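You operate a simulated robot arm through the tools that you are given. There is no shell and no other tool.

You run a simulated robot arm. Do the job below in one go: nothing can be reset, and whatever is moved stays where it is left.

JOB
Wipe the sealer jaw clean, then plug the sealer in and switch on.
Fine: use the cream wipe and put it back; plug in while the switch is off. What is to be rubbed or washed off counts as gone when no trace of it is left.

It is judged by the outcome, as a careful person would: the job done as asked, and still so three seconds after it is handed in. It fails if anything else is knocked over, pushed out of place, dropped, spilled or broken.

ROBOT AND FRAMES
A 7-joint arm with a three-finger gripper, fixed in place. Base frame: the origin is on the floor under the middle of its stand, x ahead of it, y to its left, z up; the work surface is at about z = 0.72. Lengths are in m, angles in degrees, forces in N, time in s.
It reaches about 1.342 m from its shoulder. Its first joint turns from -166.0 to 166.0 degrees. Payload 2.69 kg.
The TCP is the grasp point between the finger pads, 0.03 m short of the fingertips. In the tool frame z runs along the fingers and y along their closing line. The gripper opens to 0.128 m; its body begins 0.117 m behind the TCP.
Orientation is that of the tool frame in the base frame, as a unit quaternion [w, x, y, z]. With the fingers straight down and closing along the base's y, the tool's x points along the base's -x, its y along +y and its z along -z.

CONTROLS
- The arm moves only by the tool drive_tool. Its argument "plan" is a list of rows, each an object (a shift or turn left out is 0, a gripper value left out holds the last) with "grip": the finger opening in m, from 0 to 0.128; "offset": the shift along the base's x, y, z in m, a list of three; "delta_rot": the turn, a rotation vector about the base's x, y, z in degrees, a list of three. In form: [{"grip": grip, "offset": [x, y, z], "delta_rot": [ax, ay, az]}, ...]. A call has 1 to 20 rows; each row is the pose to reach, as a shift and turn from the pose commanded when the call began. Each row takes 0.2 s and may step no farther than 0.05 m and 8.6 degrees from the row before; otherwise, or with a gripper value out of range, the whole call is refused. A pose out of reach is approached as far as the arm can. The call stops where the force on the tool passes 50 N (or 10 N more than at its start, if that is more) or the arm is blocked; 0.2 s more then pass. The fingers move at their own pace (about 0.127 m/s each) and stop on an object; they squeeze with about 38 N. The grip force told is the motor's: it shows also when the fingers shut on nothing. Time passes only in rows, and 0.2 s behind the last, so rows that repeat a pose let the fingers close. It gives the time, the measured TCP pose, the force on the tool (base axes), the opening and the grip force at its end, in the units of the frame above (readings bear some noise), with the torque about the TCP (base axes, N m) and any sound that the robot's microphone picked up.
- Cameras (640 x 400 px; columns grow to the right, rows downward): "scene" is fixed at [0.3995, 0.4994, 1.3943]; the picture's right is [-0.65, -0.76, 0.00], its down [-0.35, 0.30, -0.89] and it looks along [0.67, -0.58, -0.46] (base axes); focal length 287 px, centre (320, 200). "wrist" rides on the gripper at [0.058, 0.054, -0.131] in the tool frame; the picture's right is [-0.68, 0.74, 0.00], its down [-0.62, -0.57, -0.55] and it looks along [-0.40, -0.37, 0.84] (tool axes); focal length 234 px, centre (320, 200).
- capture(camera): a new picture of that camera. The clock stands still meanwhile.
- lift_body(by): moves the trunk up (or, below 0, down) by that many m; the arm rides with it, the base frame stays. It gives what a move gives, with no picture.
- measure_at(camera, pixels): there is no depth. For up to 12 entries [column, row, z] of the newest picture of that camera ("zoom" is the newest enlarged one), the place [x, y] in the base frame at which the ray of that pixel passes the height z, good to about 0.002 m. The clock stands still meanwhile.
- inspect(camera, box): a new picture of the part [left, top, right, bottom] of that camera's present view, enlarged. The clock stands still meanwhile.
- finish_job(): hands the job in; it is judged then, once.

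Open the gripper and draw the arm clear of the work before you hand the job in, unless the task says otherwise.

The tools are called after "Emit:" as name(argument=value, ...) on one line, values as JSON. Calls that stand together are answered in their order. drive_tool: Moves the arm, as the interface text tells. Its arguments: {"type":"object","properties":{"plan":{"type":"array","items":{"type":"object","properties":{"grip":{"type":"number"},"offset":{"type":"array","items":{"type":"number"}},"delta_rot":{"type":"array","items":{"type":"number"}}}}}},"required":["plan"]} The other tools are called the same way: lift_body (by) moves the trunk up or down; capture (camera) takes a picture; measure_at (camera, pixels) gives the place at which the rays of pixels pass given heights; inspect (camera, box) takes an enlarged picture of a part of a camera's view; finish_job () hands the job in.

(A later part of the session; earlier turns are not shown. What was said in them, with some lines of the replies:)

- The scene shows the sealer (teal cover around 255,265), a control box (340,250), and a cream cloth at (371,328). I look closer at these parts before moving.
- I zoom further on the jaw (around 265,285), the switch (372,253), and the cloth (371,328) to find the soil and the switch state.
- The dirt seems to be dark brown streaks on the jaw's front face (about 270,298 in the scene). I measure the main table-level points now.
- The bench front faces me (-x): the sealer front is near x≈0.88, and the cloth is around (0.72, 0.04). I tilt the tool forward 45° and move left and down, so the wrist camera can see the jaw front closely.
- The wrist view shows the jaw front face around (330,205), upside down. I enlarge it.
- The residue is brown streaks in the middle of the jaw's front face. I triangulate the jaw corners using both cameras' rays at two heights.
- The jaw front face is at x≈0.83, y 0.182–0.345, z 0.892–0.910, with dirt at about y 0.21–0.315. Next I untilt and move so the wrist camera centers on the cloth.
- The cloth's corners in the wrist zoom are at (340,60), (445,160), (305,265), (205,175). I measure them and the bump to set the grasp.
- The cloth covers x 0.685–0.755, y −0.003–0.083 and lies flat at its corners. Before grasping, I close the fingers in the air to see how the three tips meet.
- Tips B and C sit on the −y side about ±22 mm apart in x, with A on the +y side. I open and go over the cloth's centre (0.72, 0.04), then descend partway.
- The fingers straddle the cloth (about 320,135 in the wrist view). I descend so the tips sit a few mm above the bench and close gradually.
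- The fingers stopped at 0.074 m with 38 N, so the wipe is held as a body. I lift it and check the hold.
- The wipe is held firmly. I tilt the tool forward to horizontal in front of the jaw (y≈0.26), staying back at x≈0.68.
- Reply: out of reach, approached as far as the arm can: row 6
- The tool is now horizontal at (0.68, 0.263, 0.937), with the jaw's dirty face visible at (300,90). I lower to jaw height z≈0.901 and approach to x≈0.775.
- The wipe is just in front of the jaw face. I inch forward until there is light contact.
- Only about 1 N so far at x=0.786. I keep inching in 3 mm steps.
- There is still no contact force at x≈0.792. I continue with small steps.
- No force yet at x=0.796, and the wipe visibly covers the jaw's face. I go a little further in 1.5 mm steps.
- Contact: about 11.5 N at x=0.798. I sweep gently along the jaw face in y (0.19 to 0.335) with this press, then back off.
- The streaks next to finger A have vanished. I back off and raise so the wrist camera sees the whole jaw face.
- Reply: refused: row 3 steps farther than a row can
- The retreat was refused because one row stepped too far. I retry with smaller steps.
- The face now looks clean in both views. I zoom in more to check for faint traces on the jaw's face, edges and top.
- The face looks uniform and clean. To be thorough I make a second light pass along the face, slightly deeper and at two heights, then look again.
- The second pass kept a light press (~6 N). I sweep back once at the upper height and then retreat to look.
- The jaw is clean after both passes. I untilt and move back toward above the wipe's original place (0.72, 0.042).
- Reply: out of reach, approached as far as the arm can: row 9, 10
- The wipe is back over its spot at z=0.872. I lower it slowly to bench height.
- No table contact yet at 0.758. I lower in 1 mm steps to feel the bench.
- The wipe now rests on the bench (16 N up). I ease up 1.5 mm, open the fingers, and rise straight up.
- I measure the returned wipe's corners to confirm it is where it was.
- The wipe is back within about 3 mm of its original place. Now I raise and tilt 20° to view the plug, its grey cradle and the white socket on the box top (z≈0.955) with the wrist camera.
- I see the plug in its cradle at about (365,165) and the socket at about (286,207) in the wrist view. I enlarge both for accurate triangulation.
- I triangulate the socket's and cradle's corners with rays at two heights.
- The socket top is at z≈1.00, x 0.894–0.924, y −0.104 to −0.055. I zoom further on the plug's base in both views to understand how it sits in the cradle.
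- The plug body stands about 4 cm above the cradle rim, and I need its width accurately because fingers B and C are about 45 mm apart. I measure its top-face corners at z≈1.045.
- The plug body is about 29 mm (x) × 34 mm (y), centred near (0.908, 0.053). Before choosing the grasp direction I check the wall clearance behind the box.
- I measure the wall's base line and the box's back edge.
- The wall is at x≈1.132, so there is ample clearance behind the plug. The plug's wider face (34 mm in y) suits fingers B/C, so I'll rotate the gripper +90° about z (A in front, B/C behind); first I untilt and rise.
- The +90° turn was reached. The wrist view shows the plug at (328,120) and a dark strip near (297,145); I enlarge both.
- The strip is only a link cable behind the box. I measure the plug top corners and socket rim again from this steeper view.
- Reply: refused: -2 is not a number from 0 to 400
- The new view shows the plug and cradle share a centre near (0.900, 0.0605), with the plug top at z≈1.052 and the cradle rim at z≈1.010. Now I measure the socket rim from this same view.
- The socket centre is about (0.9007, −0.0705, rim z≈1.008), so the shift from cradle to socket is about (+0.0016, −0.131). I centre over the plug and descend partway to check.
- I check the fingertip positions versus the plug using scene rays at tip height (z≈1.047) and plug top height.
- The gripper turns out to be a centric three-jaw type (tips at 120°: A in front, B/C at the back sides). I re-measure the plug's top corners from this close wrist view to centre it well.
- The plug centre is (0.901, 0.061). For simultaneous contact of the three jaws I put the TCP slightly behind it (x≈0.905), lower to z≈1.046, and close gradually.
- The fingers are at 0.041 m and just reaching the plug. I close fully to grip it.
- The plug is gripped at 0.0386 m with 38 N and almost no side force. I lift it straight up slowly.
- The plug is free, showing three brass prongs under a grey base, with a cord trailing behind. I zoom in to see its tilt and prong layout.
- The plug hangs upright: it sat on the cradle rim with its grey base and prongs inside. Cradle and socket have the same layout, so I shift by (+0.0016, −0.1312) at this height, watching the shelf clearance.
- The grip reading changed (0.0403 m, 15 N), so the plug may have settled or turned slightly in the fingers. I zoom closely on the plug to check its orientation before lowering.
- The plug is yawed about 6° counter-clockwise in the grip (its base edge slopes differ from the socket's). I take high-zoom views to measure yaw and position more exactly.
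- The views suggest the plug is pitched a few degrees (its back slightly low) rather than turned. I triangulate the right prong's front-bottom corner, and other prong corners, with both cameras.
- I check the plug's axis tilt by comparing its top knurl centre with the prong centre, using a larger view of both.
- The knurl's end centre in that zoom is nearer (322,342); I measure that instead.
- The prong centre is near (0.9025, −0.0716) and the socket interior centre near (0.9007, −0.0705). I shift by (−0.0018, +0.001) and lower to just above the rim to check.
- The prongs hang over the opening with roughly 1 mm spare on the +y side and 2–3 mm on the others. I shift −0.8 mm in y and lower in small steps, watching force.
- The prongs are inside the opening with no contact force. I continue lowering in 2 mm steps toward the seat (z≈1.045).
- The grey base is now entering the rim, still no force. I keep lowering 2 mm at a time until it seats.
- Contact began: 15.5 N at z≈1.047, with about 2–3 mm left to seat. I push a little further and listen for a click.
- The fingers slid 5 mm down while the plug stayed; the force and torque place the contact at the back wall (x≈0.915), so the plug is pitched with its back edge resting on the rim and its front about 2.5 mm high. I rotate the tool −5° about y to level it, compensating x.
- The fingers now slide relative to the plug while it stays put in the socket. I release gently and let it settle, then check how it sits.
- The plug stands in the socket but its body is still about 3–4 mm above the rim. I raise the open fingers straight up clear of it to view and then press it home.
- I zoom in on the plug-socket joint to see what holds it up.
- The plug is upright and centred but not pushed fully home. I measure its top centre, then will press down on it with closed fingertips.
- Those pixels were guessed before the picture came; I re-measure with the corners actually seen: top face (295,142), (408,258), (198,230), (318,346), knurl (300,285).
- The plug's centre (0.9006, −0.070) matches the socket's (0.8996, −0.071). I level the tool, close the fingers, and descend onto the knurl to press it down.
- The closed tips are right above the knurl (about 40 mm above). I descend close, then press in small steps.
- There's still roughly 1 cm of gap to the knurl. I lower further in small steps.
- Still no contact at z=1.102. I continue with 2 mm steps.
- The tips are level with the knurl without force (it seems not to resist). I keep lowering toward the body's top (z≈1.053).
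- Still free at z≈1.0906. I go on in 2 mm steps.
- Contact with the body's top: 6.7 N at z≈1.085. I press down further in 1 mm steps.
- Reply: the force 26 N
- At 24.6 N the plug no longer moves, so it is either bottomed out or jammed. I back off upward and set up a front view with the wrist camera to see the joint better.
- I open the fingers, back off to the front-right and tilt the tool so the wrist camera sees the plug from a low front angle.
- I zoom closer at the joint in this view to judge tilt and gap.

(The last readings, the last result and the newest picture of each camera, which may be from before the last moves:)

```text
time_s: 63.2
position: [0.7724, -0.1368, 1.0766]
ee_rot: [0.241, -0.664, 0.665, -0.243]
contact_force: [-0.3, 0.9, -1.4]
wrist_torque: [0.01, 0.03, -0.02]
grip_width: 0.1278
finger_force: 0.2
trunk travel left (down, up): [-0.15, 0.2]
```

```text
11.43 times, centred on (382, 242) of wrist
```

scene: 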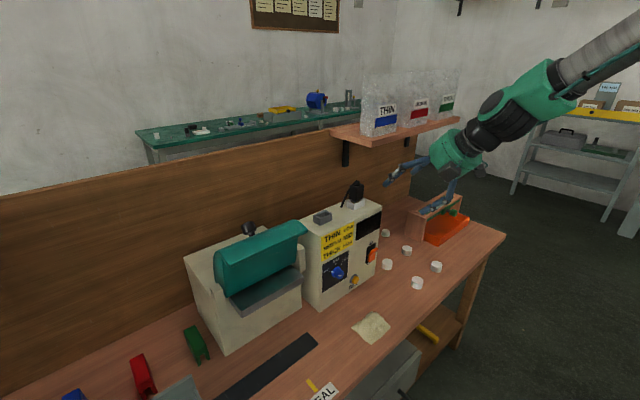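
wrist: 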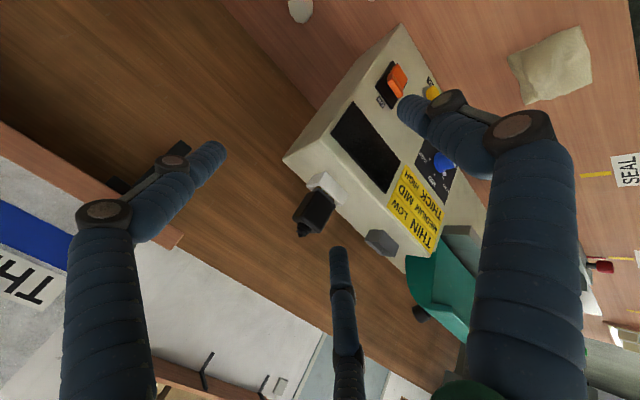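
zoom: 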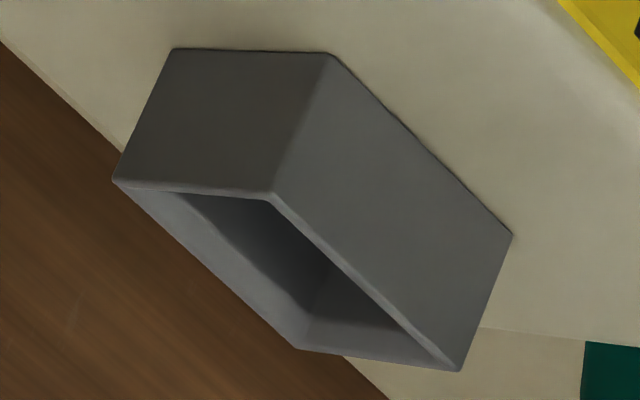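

The view shows the grey base's back edge sitting on the socket's back rim (its back-bottom corner is on the rim's inner edge line), so the plug needs a ~2.5 mm shift toward the front. I return above the plug to regrip it.

Emit:
drive_tool(plan=[{"offset": [0, 0, 0.03], "delta_rot": [0, 7, 0], "grip": 0.128}, {"offset": [0, 0, 0.06], "delta_rot": [0, 14, 0]}, {"offset": [0, 0.01, 0.09], "delta_rot": [0, 21, 0], "grip": 0.1}, {"offset": [0.02, 0.03, 0.105], "delta_rot": [0, 28, 0], "grip": 0.08}, {"offset": [0.055, 0.05, 0.105], "delta_rot": [0, 34, 0]}, {"offset": [0.09, 0.06, 0.105], "delta_rot": [0, 40, 0]}, {"offset": [0.12, 0.067, 0.105], "delta_rot": [0, 40, 0]}, {"offset": [0.1325, 0.067, 0.105], "delta_rot": [0, 40, 0]}])

Emit:
capture(camera="wrist")

Emit:
inspect(camera="wrist", box=[285, 75, 381, 165])

```text
time_s: 65.0
position: [0.9023, -0.0709, 1.1833]
ee_rot: [0.0, -0.707, 0.708, 0.0]
contact_force: [0.2, 0.0, -0.1]
wrist_torque: [0.01, 0.03, -0.01]
grip_width: 0.0799
finger_force: 0.0
trunk travel left (down, up): [-0.15, 0.2]
```

```text
taken
```

wrist: 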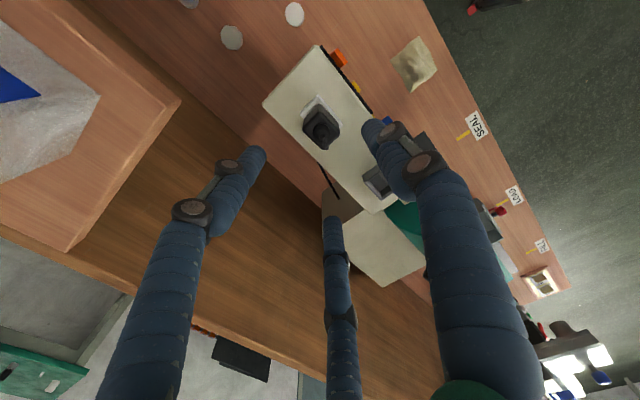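

```text
4.44 times, centred on (333, 120) of wrist
```

zoom: 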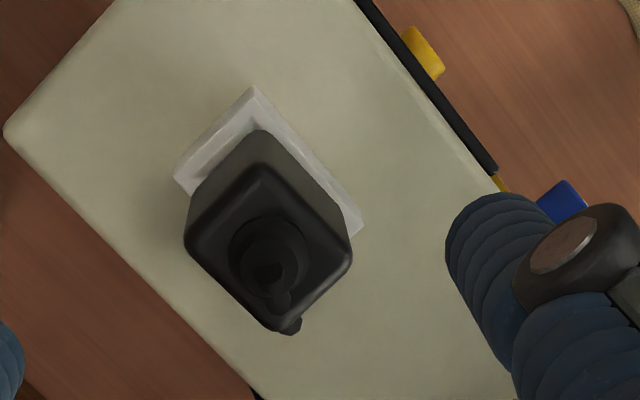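

I measure the plug's body and the socket rim again from this steep view.

Emit:
measure_at(camera="zoom", pixels=[[257, 165, 1.056], [350, 258, 1.056], [187, 236, 1.056], [284, 330, 1.056], [271, 268, 1.078], [260, 130, 1.014], [252, 112, 1.008], [175, 178, 1.008], [362, 215, 1.008]])

Emit:
inspect(camera="wrist", box=[300, 90, 350, 135])

```text
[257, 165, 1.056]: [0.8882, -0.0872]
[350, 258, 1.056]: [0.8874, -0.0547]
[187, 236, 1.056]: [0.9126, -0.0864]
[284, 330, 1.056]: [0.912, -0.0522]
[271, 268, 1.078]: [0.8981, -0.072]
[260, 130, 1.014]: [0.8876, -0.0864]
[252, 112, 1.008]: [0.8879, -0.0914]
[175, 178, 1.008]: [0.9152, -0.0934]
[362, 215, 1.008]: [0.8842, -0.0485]
```

```text
8.89 times, centred on (325, 112) of wrist
```

zoom: 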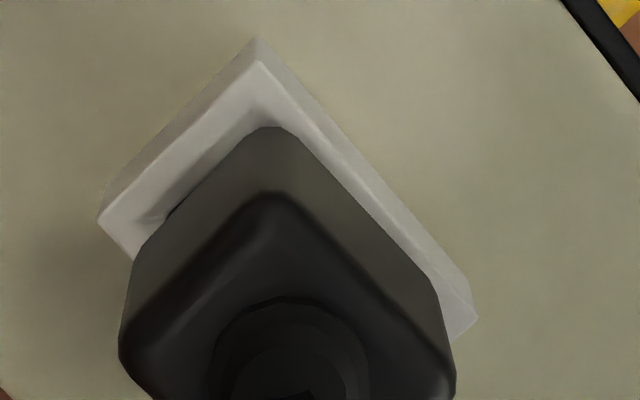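

Body and rim centres agree within ~1 mm, and the plug's height equals its height in the cradle, so it may already be bottomed. To rule out a hang-up on the rim I regrip it and test with a small shift and press.

Emit:
drive_tool(plan=[{"offset": [0.0022, 0.0004, -0.04], "grip": 0.08}, {"offset": [0.0022, 0.0004, -0.08]}, {"offset": [0.0022, 0.0004, -0.115]}, {"offset": [0.0022, 0.0004, -0.136]}, {"offset": [0.0022, 0.0004, -0.136], "grip": 0.06}, {"offset": [0.0022, 0.0004, -0.136], "grip": 0.045}, {"offset": [0.0022, 0.0004, -0.136], "grip": 0.038}, {"offset": [0.0022, 0.0004, -0.136], "grip": 0.02}, {"offset": [0.0022, 0.0004, -0.136], "grip": 0.02}])

Emit:
inspect(camera="scene", box=[340, 180, 376, 212])

Emit:
inspect(camera="wrist", box=[270, 90, 380, 190])

```text
time_s: 67.0
position: [0.9037, -0.0699, 1.0468]
ee_rot: [0.001, 0.707, -0.707, 0.0]
contact_force: [4.4, -3.8, -3.1]
wrist_torque: [-0.18, -0.15, -0.06]
grip_width: 0.04
finger_force: 15.0
trunk travel left (down, up): [-0.15, 0.2]
```

```text
12.50 times, centred on (358, 196) of scene
```

zoom: 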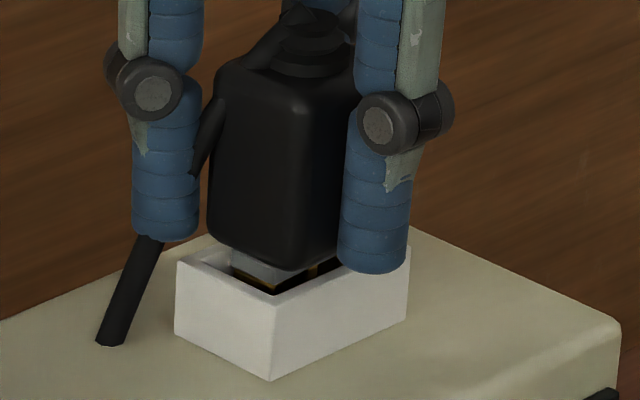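

```text
4.00 times, centred on (325, 140) of wrist
```

zoom: 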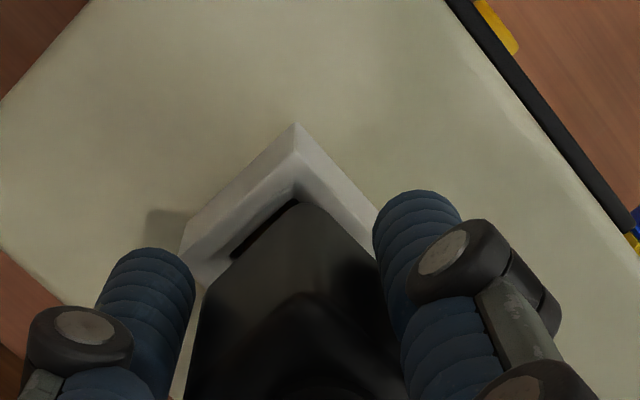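

Gripped again (0.040 m). I press slightly and shift the plug toward the front in 1 mm steps to see if it drops.

Emit:
drive_tool(plan=[{"offset": [-0.001, 0, -0.001], "grip": 0.02}, {"offset": [-0.002, 0, -0.0015]}, {"offset": [-0.003, 0, -0.0015]}])

Emit:
inspect(camera="scene", box=[340, 180, 376, 212])

```text
time_s: 67.8
position: [0.9029, -0.0697, 1.0455]
ee_rot: [0.0, -0.707, 0.707, 0.0]
contact_force: [12.8, -2.5, 8.2]
wrist_torque: [-0.11, -0.48, 0.03]
grip_width: 0.0412
finger_force: 16.3
trunk travel left (down, up): [-0.15, 0.2]
```

```text
12.50 times, centred on (358, 196) of scene
```

zoom: 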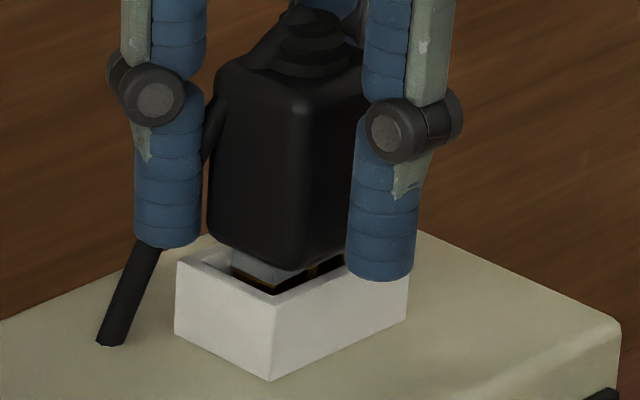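

Even with 12.8 N sideways and 8 N down, the plug doesn't move at all, which suggests that it is held firmly by the socket. I undo the shift and try a gentle 2 mm lift to confirm it is retained.

Emit:
drive_tool(plan=[{"offset": [0.002, 0, 0.001], "grip": 0.02}, {"offset": [0.003, 0, 0.002]}, {"offset": [0.003, 0, 0.003]}])

Emit:
inspect(camera="scene", box=[340, 180, 376, 212])

```text
time_s: 68.6
position: [0.9042, -0.0701, 1.0455]
ee_rot: [-0.001, -0.707, 0.707, 0.001]
contact_force: [-13.8, 0.8, 2.8]
wrist_torque: [0.01, 0.23, -0.01]
grip_width: 0.0413
finger_force: 15.6
trunk travel left (down, up): [-0.15, 0.2]
```

```text
12.50 times, centred on (358, 196) of scene
```

zoom: 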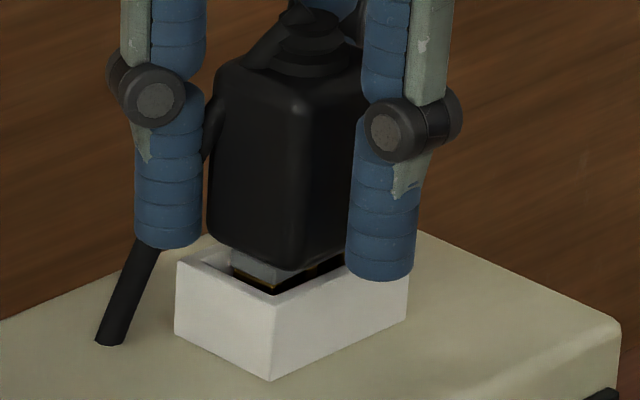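

The plug is fixed in both directions, so it is seated and held. I relieve the side load, open the fingers and rise clear.

Emit:
drive_tool(plan=[{"offset": [-0.0015, 0, 0], "grip": 0.02}, {"offset": [-0.0015, 0, 0], "grip": 0.05}, {"offset": [-0.0015, 0, 0], "grip": 0.08}, {"offset": [-0.0015, 0, 0], "grip": 0.08}, {"offset": [-0.0015, 0, 0.03], "grip": 0.08}, {"offset": [-0.0015, 0, 0.07]}, {"offset": [-0.0015, 0, 0.11]}, {"offset": [-0.03, 0.01, 0.135]}])

Emit:
inspect(camera="scene", box=[300, 170, 400, 232])

Emit:
inspect(camera="scene", box=[340, 230, 404, 270])

Emit:
capture(camera="wrist")

```text
time_s: 70.4
position: [0.8744, -0.0622, 1.1829]
ee_rot: [-0.001, -0.707, 0.707, 0.001]
contact_force: [0.8, -0.3, -0.5]
wrist_torque: [0.02, 0.1, 0.03]
grip_width: 0.0803
finger_force: 0.1
trunk travel left (down, up): [-0.15, 0.2]
```

```text
6.40 times, centred on (350, 201) of scene
```

zoom: 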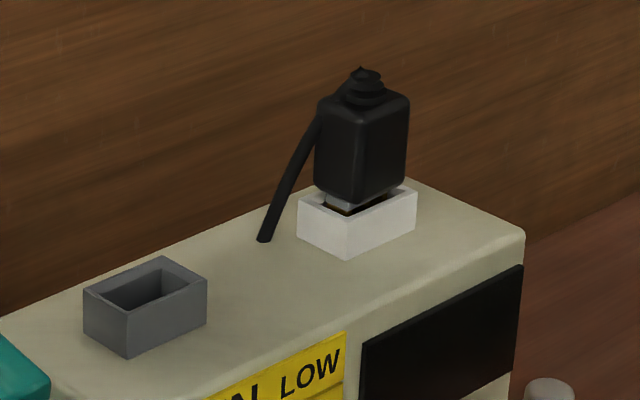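

```text
10.00 times, centred on (372, 250) of scene
```

zoom: 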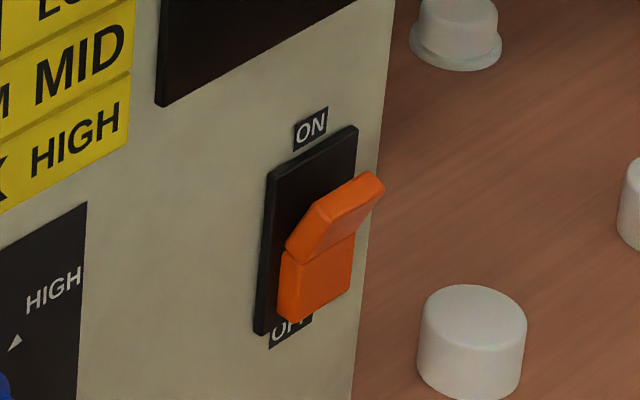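

```text
taken
```

wrist: 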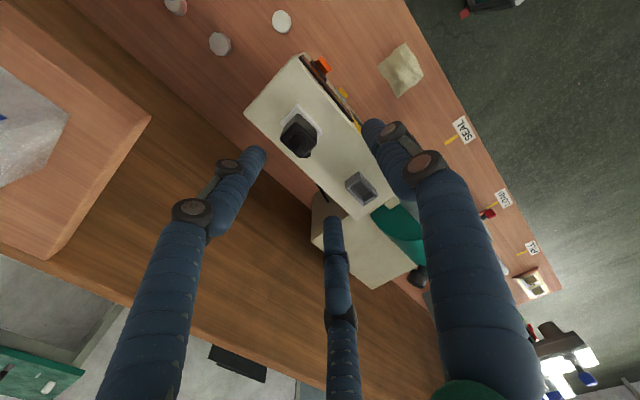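

The plug stays in place. Next is the switch: I look at the orange rocker closely in both views to get its geometry.

Emit:
inspect(camera="wrist", box=[290, 45, 354, 85])

Emit:
inspect(camera="scene", box=[356, 236, 388, 266])

Emit:
measure_at(camera="scene", pixels=[[318, 307, 0.72], [375.5, 265, 0.72], [380, 203, 0.98], [304, 243, 0.98], [363, 265, 0.85], [371, 253, 0.85]])

```text
10.00 times, centred on (322, 65) of wrist
```

zoom: 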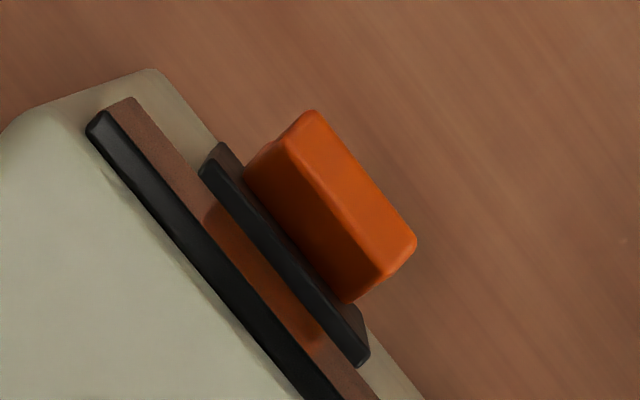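

```text
13.33 times, centred on (372, 251) of scene
```

zoom: 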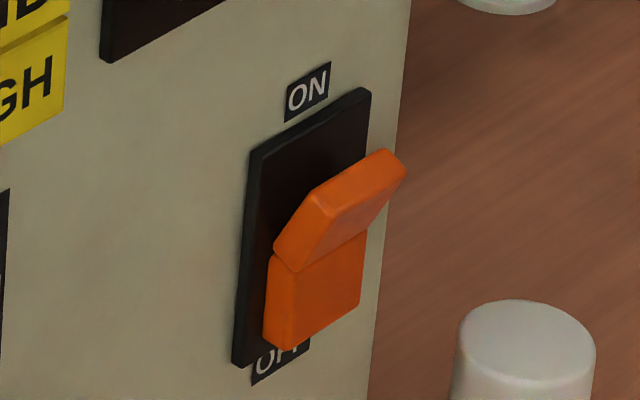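

```text
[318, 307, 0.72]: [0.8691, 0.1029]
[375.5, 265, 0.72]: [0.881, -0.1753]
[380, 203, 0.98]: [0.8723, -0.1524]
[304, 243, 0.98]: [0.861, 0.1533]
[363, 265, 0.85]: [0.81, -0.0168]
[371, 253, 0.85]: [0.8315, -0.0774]
```

The rocker's lower half lies flat by OFF and its upper arm sticks out, so it is off; pressing the upper arm in should switch it on. I triangulate the arm tip and plate.

Emit:
measure_at(camera="scene", pixels=[[377.8, 247.8, 0.85], [377.8, 247.8, 0.9], [371.6, 250.3, 0.85], [371.6, 250.3, 0.9], [368.4, 254.75, 0.85], [368.4, 254.75, 0.9], [367.1, 247.25, 0.85], [367.1, 247.25, 0.9], [365.5, 263.4, 0.8], [365.5, 263.4, 0.85], [375.75, 242.6, 0.85], [375.75, 242.6, 0.9]])

Emit:
measure_at(camera="wrist", pixels=[[321.5, 56, 0.85], [321.5, 56, 0.9], [331.5, 69, 0.85], [331.5, 69, 0.9], [310.5, 61.5, 0.85], [310.5, 61.5, 0.9], [326.5, 81, 0.85], [326.5, 81, 0.9]])

```text
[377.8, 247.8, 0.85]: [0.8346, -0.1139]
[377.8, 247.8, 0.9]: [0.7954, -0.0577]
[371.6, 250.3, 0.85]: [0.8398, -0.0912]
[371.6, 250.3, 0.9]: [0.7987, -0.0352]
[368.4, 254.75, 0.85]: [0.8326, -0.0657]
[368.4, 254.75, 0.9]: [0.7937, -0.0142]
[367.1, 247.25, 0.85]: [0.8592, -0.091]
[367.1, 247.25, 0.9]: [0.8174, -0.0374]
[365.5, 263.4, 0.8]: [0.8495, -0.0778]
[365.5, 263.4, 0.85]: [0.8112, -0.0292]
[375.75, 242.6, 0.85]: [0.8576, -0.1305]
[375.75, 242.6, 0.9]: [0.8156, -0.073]
```

```text
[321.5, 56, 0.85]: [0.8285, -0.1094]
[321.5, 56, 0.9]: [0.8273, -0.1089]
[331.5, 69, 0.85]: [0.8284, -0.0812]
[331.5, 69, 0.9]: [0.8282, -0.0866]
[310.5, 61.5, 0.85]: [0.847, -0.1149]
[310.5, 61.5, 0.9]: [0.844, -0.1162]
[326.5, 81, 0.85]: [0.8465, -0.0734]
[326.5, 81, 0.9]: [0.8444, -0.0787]
```

The rocker's upper arm tip is near (0.828, y −0.107…−0.080, z 0.858), with its pivot about z 0.836. I'll press it with closed fingertips pointing forward; first I back away and undo the yaw.

Emit:
drive_tool(plan=[{"offset": [-0.02, 0, 0.01], "delta_rot": [0, 0, -8], "grip": 0.06}, {"offset": [-0.04, -0.003, 0.01], "delta_rot": [0, 0, -16], "grip": 0.03}, {"offset": [-0.06, -0.006, 0.01], "delta_rot": [0, 0, -24], "grip": 0.0}, {"offset": [-0.08, -0.009, 0.005], "delta_rot": [0, 0, -32]}, {"offset": [-0.1, -0.012, 0.0], "delta_rot": [0, 0, -40]}, {"offset": [-0.12, -0.015, -0.005], "delta_rot": [0, 0, -48]}, {"offset": [-0.14, -0.018, -0.01], "delta_rot": [0, 0, -56]}, {"offset": [-0.16, -0.022, -0.015], "delta_rot": [0, 0, -64]}, {"offset": [-0.18, -0.026, -0.02], "delta_rot": [0, 0, -72]}, {"offset": [-0.2, -0.03, -0.025], "delta_rot": [0, 0, -80]}, {"offset": [-0.215, -0.032, -0.03], "delta_rot": [0, 0, -88]}, {"offset": [-0.224, -0.032, -0.033], "delta_rot": [0, 0, -90]}])

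Emit:
capture(camera="scene")

```text
time_s: 73.0
position: [0.65, -0.0931, 1.149]
ee_rot: [0.0, 0.001, 1.0, 0.001]
contact_force: [0.1, -0.3, 0.3]
wrist_torque: [0.03, 0.0, -0.03]
grip_width: 0.0024
finger_force: 31.8
trunk travel left (down, up): [-0.15, 0.2]
```

```text
taken
```

scene: 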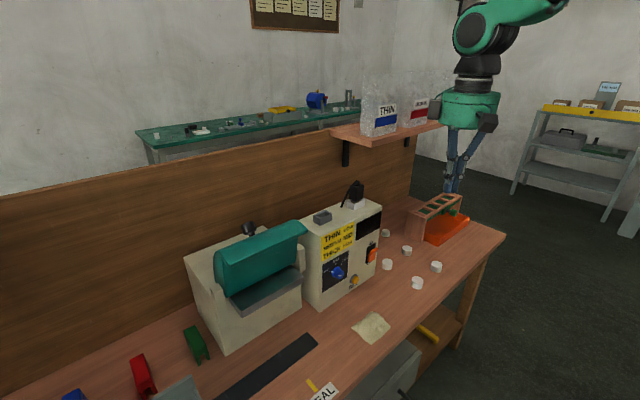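

The arm is back at (0.65, −0.093, 1.149) with fingers closed. I tilt forward 80° and lower to the switch's height, staying well back.

Emit:
drive_tool(plan=[{"offset": [0, 0, -0.028], "delta_rot": [0, -8, 0], "grip": 0.0}, {"offset": [0, 0, -0.056], "delta_rot": [0, -16, 0]}, {"offset": [0, 0, -0.084], "delta_rot": [0, -24, 0]}, {"offset": [0, 0, -0.112], "delta_rot": [0, -32, 0]}, {"offset": [0, 0, -0.14], "delta_rot": [0, -40, 0]}, {"offset": [0, 0, -0.168], "delta_rot": [0, -48, 0]}, {"offset": [0, 0, -0.196], "delta_rot": [0, -56, 0]}, {"offset": [0, -0.001, -0.224], "delta_rot": [0, -64, 0]}, {"offset": [0, -0.001, -0.252], "delta_rot": [0, -72, 0]}, {"offset": [0, -0.001, -0.284], "delta_rot": [0, -80, 0]}])

Emit:
capture(camera="scene")

Emit:
capture(camera="wrist")

```text
time_s: 75.2
position: [0.6704, -0.0945, 0.8814]
ee_rot: [0.638, 0.029, 0.769, 0.032]
contact_force: [0.2, -0.6, 0.6]
wrist_torque: [0.04, 0.05, 0.11]
grip_width: 0.0025
finger_force: 31.5
out of reach, approached as far as the arm can: row 6, 9, 10
trunk travel left (down, up): [-0.15, 0.2]
```

```text
taken
```

scene: 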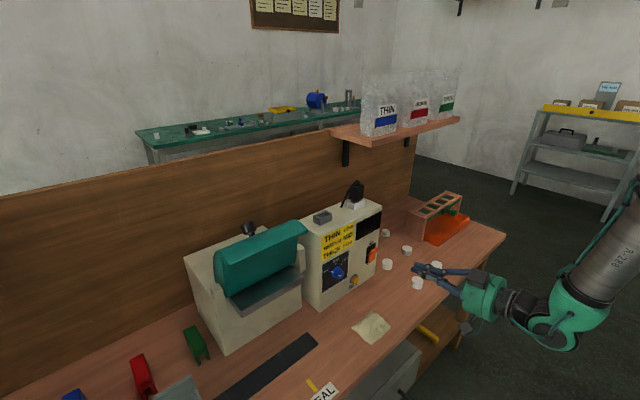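

```text
taken
```

wrist: 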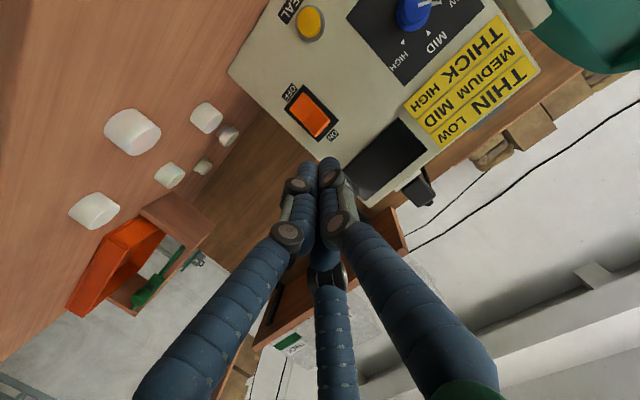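

The cramped pose was slightly out of reach (x 0.670, z 0.881). Moving forward should fix that, so I advance to x≈0.75 at z≈0.865 in small steps.

Emit:
drive_tool(plan=[{"offset": [0.03, 0, 0.012], "grip": 0.0}, {"offset": [0.06, 0, 0.006]}, {"offset": [0.09, 0, 0.0]}, {"offset": [0.11, 0, 0.0]}])

Emit:
capture(camera="scene")

Emit:
capture(camera="wrist")

```text
time_s: 76.2
position: [0.7394, -0.0985, 0.8842]
ee_rot: [0.636, 0.026, 0.77, 0.035]
contact_force: [0.1, 0.3, 0.5]
wrist_torque: [0.01, 0.0, -0.01]
grip_width: 0.0022
finger_force: 31.4
out of reach, approached as far as the arm can: row 2, 3, 4
trunk travel left (down, up): [-0.15, 0.2]
```

```text
taken
```

scene: 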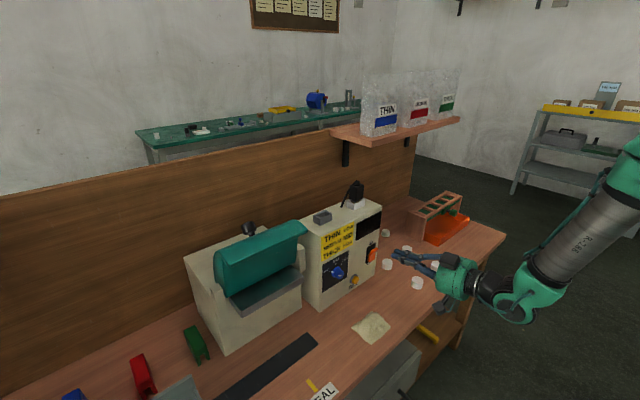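

```text
taken
```

wrist: 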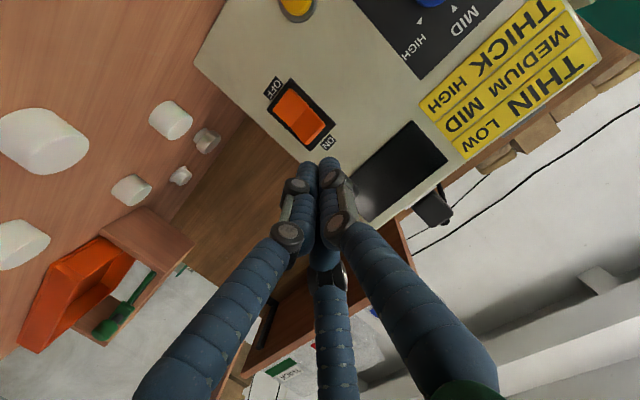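

The pose at 80° tilt is limited (z stuck near 0.884). A 60° tilt is easier and suits the rocker better (the upper finger edge leads), so I reduce the tilt to 60° at about (0.75, −0.089, 0.857).

Emit:
drive_tool(plan=[{"offset": [-0.01, 0.002, 0.01], "delta_rot": [0, 7, 0], "grip": 0.0}, {"offset": [-0.01, 0.005, 0.0], "delta_rot": [0, 14, 0]}, {"offset": [-0.01, 0.005, -0.008], "delta_rot": [0, 20, 0]}, {"offset": [-0.01, 0.005, -0.008], "delta_rot": [0, 20, 0]}])

Emit:
capture(camera="wrist")

Emit:
inspect(camera="scene", box=[330, 210, 450, 300])

```text
time_s: 77.2
position: [0.7295, -0.0934, 0.8758]
ee_rot: [0.493, 0.033, 0.869, 0.027]
contact_force: [-0.2, 0.1, 0.2]
wrist_torque: [0.02, 0.01, 0.02]
grip_width: 0.0021
finger_force: 31.4
trunk travel left (down, up): [-0.15, 0.2]
```

```text
taken
```

wrist: 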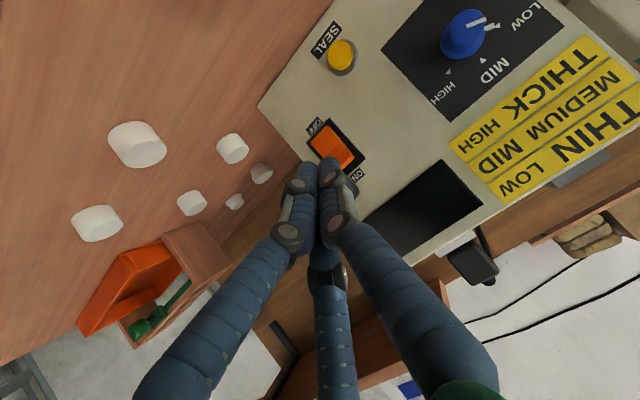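

```text
4.44 times, centred on (390, 255) of scene
```

zoom: 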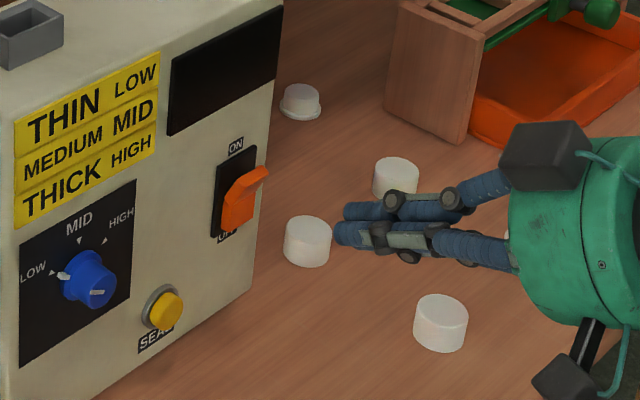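

Now the pose is well reached (0.7295, −0.0934, 0.876, tilt 59°). I advance to just in front of the rocker's upper arm, at z≈0.857.

Emit:
drive_tool(plan=[{"offset": [0.015, 0.002, -0.008], "grip": 0.0}, {"offset": [0.03, 0.0045, -0.015]}, {"offset": [0.045, 0.0045, -0.019]}, {"offset": [0.052, 0.0045, -0.019]}])

Emit:
capture(camera="wrist")

Emit:
inspect(camera="scene", box=[350, 230, 414, 275])

```text
time_s: 78.2
position: [0.7806, -0.0905, 0.8562]
ee_rot: [0.493, 0.034, 0.869, 0.027]
contact_force: [0.3, -0.2, 0.0]
wrist_torque: [-0.03, -0.03, 0.02]
grip_width: 0.0024
finger_force: 31.2
trunk travel left (down, up): [-0.15, 0.2]
```

```text
taken
```

wrist: 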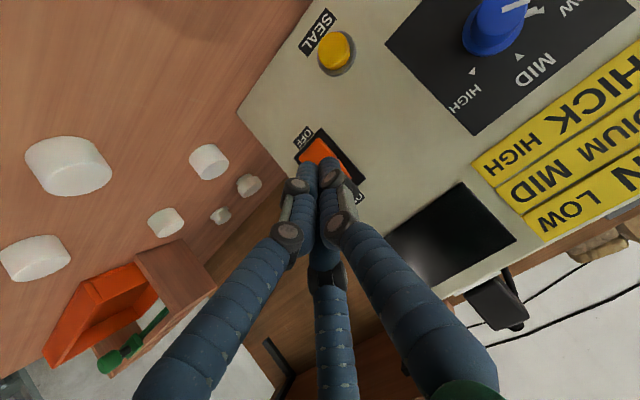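

```text
8.89 times, centred on (382, 252) of scene
```

zoom: 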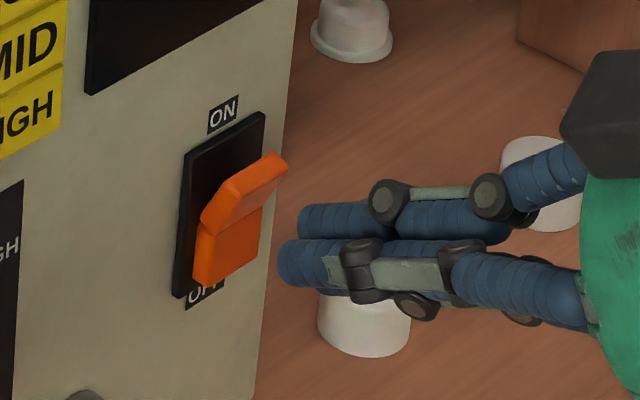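

The leading finger edge lines up with the upper part of the rocker's arm. I lower 4 mm and push forward slowly, watching force and sound.

Emit:
drive_tool(plan=[{"offset": [0.004, 0, -0.004], "grip": 0.0}, {"offset": [0.008, 0, -0.004]}, {"offset": [0.012, 0, -0.004]}, {"offset": [0.015, 0, -0.004]}])

Emit:
inspect(camera="scene", box=[350, 230, 414, 275])

```text
time_s: 79.2
position: [0.7958, -0.0906, 0.8525]
ee_rot: [0.494, 0.032, 0.868, 0.028]
contact_force: [-0.4, 0.7, -0.3]
wrist_torque: [0.05, -0.02, -0.02]
grip_width: 0.0022
finger_force: 31.5
trunk travel left (down, up): [-0.15, 0.2]
```

```text
8.89 times, centred on (382, 252) of scene
```

zoom: 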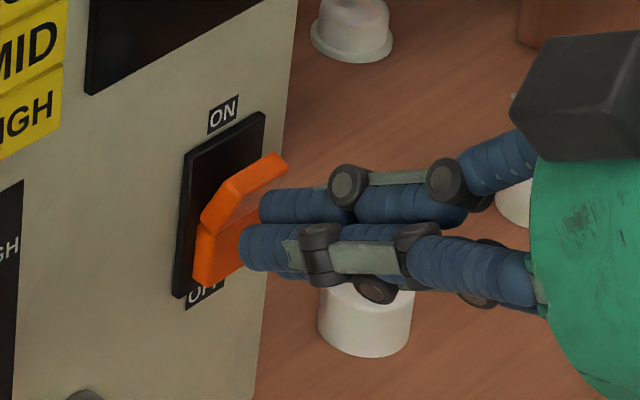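

No contact yet at x=0.796; the finger sits right under the arm's tip. I continue in 2 mm steps.

Emit:
drive_tool(plan=[{"offset": [0.002, 0, 0], "grip": 0.0}, {"offset": [0.004, 0, 0]}, {"offset": [0.006, 0, 0]}])

Emit:
inspect(camera="scene", box=[350, 230, 414, 275])

Emit:
inspect(camera="wrist", box=[270, 100, 390, 200])

```text
time_s: 80.0
position: [0.8034, -0.089, 0.8526]
ee_rot: [0.494, 0.034, 0.868, 0.027]
contact_force: [0.6, -0.1, 0.5]
wrist_torque: [-0.02, -0.01, 0.02]
grip_width: 0.0021
finger_force: 31.4
trunk travel left (down, up): [-0.15, 0.2]
```

```text
8.89 times, centred on (382, 252) of scene
```

zoom: 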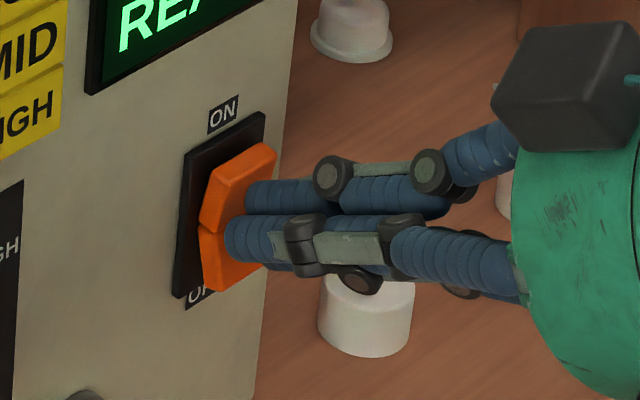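

```text
4.00 times, centred on (330, 150) of wrist
```

zoom: 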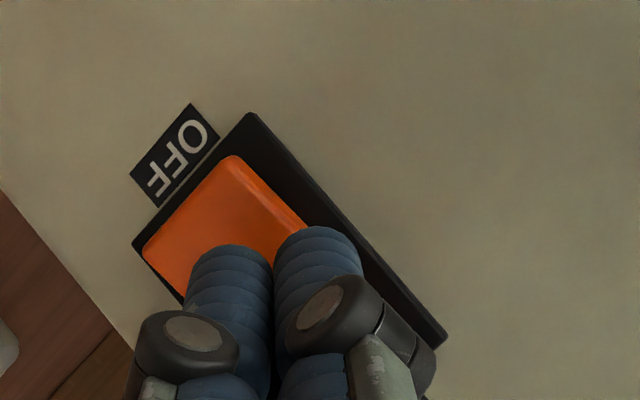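

The display lit up green ("READY"), so the plug is live and the switch is on. I back off straight and check that it stays on.

Emit:
drive_tool(plan=[{"offset": [-0.01, 0, 0], "grip": 0.0}, {"offset": [-0.03, 0, 0.005]}, {"offset": [-0.06, 0, 0.02]}, {"offset": [-0.09, 0, 0.04]}])

Emit:
inspect(camera="scene", box=[350, 230, 398, 270])

Emit:
inspect(camera="scene", box=[300, 170, 420, 280])

Emit:
capture(camera="wrist")

```text
time_s: 81.0
position: [0.7119, -0.089, 0.8916]
ee_rot: [0.493, 0.034, 0.869, 0.027]
contact_force: [0.0, 0.4, 0.0]
wrist_torque: [0.01, -0.02, 0.03]
grip_width: 0.0022
finger_force: 31.4
trunk travel left (down, up): [-0.15, 0.2]
```

```text
10.00 times, centred on (374, 250) of scene
```

zoom: 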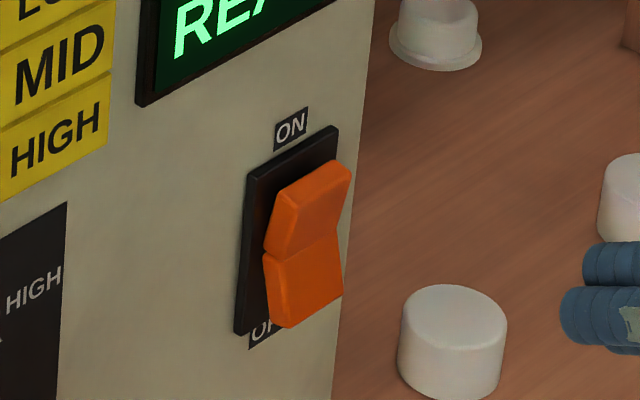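

```text
3.64 times, centred on (360, 225) of scene
```

zoom: 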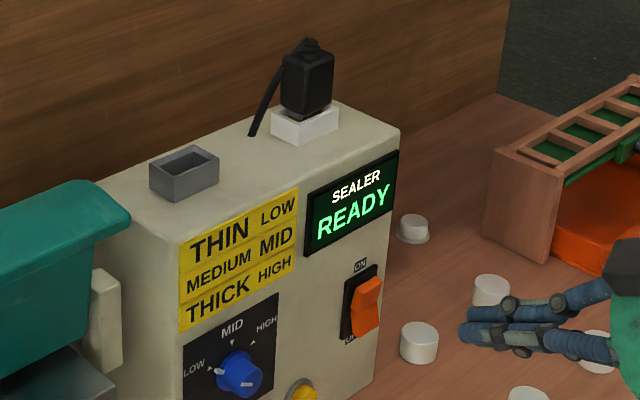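

```text
taken
```

wrist: 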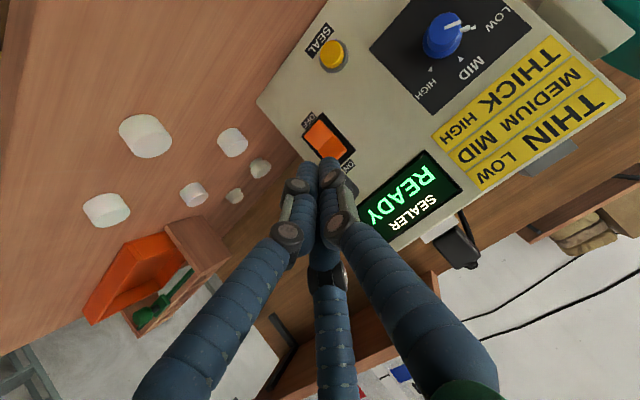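

The display reads "SEALER READY" and it stays on after withdrawing. The rocker looks only part-way in, so I press it once more, a few mm deeper and slightly higher, to set it firmly.

Emit:
drive_tool(plan=[{"offset": [0.03, 0, -0.015], "grip": 0.0}, {"offset": [0.06, 0, -0.03]}, {"offset": [0.078, 0, -0.035]}, {"offset": [0.086, 0, -0.036]}, {"offset": [0.09, 0, -0.036]}, {"offset": [0.093, 0, -0.036]}])

Emit:
inspect(camera="scene", box=[350, 230, 414, 275])

```text
time_s: 82.4
position: [0.8041, -0.0886, 0.8572]
ee_rot: [0.495, 0.033, 0.868, 0.027]
contact_force: [0.8, -0.3, 0.3]
wrist_torque: [0.01, -0.02, 0.01]
grip_width: 0.002
finger_force: 31.3
trunk travel left (down, up): [-0.15, 0.2]
```

```text
8.89 times, centred on (382, 252) of scene
```

zoom: 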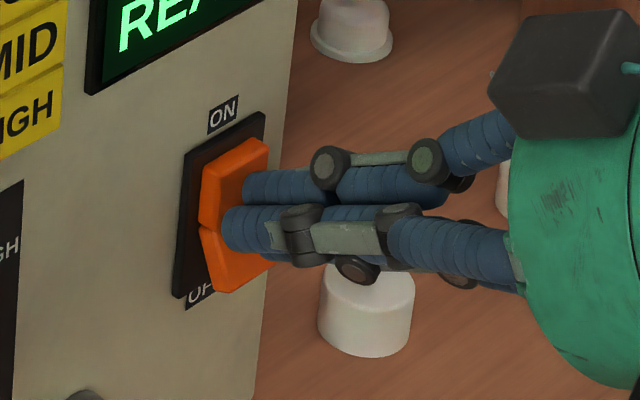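

It turned further with no real force. I press a few mm more until there is light resistance.

Emit:
drive_tool(plan=[{"offset": [0.0015, 0, 0], "grip": 0.0}, {"offset": [0.003, 0, 0]}, {"offset": [0.0045, 0, 0]}])

Emit:
inspect(camera="scene", box=[350, 230, 414, 275])

```text
time_s: 83.2
position: [0.8079, -0.0891, 0.857]
ee_rot: [0.493, 0.033, 0.869, 0.027]
contact_force: [-30.1, 0.5, 11.5]
wrist_torque: [-0.06, -0.36, -0.12]
grip_width: 0.002
finger_force: 31.5
trunk travel left (down, up): [-0.15, 0.2]
```

```text
8.89 times, centred on (382, 252) of scene
```

zoom: 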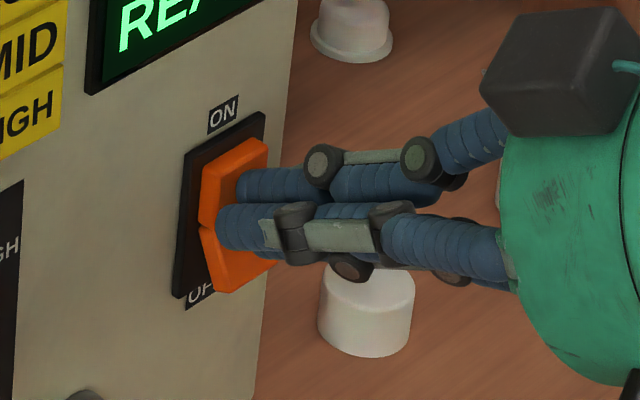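

The rocker is at its stop (30 N). I withdraw straight back and check the final state.

Emit:
drive_tool(plan=[{"offset": [-0.012, 0, 0], "grip": 0.0}, {"offset": [-0.04, 0, 0.01]}, {"offset": [-0.07, 0, 0.03]}, {"offset": [-0.1, 0, 0.055]}, {"offset": [-0.12, 0, 0.09]}])

Emit:
inspect(camera="scene", box=[300, 170, 420, 280])

Emit:
inspect(camera="scene", box=[350, 230, 398, 270])

```text
time_s: 84.4
position: [0.6874, -0.0897, 0.9481]
ee_rot: [0.493, 0.033, 0.869, 0.027]
contact_force: [1.1, 0.5, -0.7]
wrist_torque: [-0.03, -0.01, -0.01]
grip_width: 0.0019
finger_force: 30.9
trunk travel left (down, up): [-0.15, 0.2]
```

```text
3.64 times, centred on (360, 225) of scene
```

zoom: 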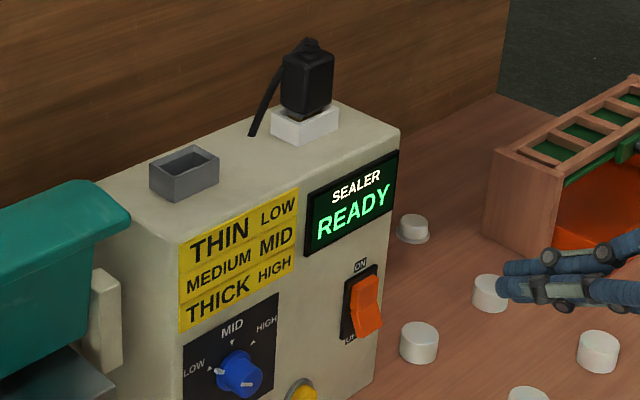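

```text
10.00 times, centred on (374, 250) of scene
```

zoom: 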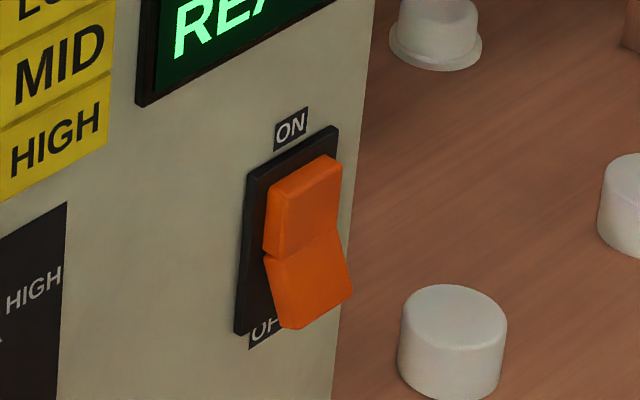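

The switch is fully on and the display says READY. I raise and untilt the arm clear of the work and open the gripper.

Emit:
drive_tool(plan=[{"offset": [-0.01, 0.0, 0.03], "delta_rot": [0, 7, 0], "grip": 0.0}, {"offset": [-0.02, 0.0, 0.06], "delta_rot": [0, 14, 0]}, {"offset": [-0.03, 0.0, 0.09], "delta_rot": [0, 21, 0]}, {"offset": [-0.04, 0.0, 0.12], "delta_rot": [0, 28, 0], "grip": 0.04}, {"offset": [-0.05, 0.0, 0.15], "delta_rot": [0, 35, 0], "grip": 0.08}, {"offset": [-0.06, 0.0, 0.18], "delta_rot": [0, 42, 0], "grip": 0.128}, {"offset": [-0.07, 0.0, 0.21], "delta_rot": [0, 49, 0]}, {"offset": [-0.08, 0.0, 0.24], "delta_rot": [0, 56, 0]}, {"offset": [-0.09, 0.0, 0.26], "delta_rot": [0, 59, 0]}])

Emit:
capture(camera="scene")

Emit:
capture(camera="wrist")

Emit:
inspect(camera="scene", box=[210, 255, 314, 320])

Emit:
inspect(camera="scene", box=[330, 295, 410, 345])

Emit:
inspect(camera="scene", box=[40, 280, 440, 400])

```text
time_s: 86.4
position: [0.599, -0.0887, 1.2081]
ee_rot: [0.002, 0.043, 0.999, 0.006]
contact_force: [-0.2, 0.6, -0.1]
wrist_torque: [-0.02, -0.05, 0.01]
grip_width: 0.1279
finger_force: 0.1
out of reach, approached as far as the arm can: row 5
trunk travel left (down, up): [-0.15, 0.2]
```

```text
taken
```

scene: 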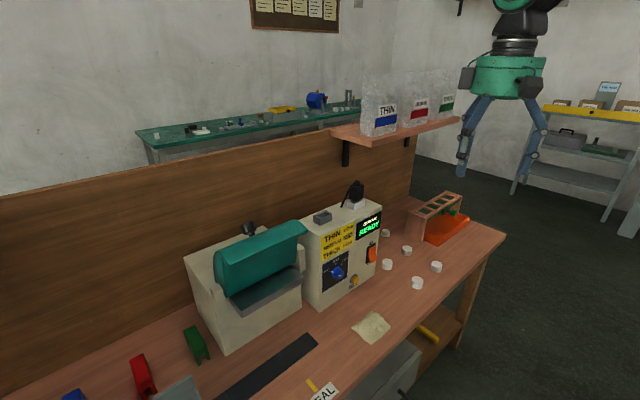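

```text
taken
```

wrist: 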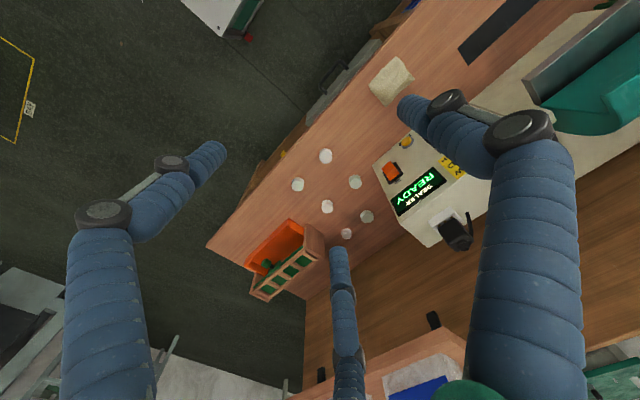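

```text
6.15 times, centred on (262, 288) of scene
```

zoom: 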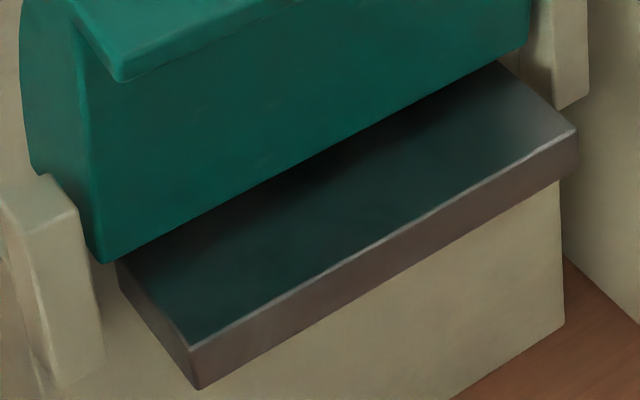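

```text
8.00 times, centred on (370, 320) of scene
```

zoom: 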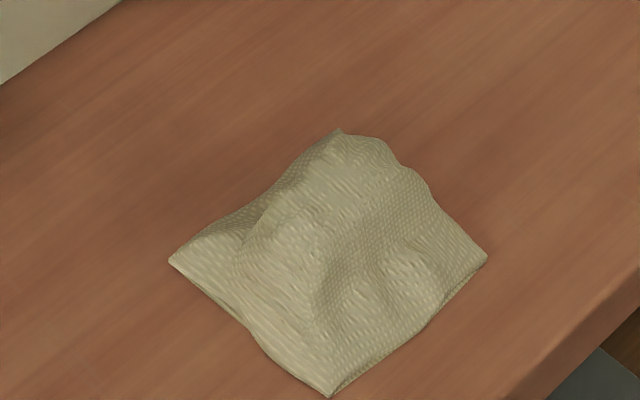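

```text
1.60 times, centred on (240, 340) of scene
```

zoom: 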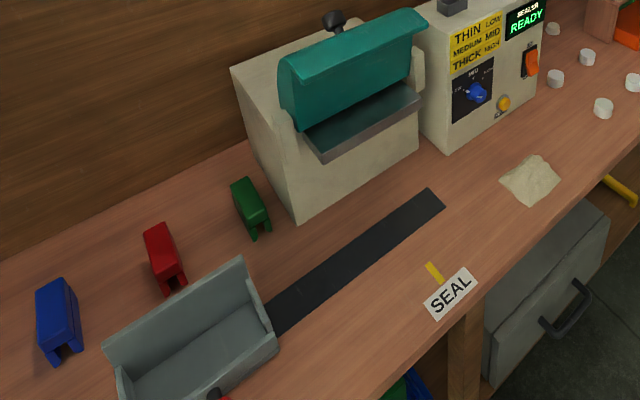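

Everything is as it should be. The jaw is clean, the wipe is back in its place, the plug is in, the switch is on with "SEALER READY" lit, and nothing else has moved. The arm is clear with the gripper open, so I hand the job in.

Emit:
finish_job()

```text
The job is handed in.
```

The sealer jaw is wiped clean, the sealer is plugged in and switched on, and the display reads "SEALER READY".

- **Jaw:** the brown residue was on the front face of the lower jaw. After two passes with the cream wipe I could see no trace of it in close-up views from both cameras.
- **Wipe:** it is back in its place, within about 4 mm of where it started.
- **Plug:** I moved it from the grey cradle to the white socket while the switch was still off. Its body stands a few mm above the socket rim. It would not go further under about 25 N, and it did not shift when pushed sideways with about 13 N.
- **Switch:** the orange rocker is pressed to its stop on the ON side, and it stayed there after I withdrew.

Nothing else looked moved or knocked over in the final pictures. The gripper is open and the arm is clear of the bench.
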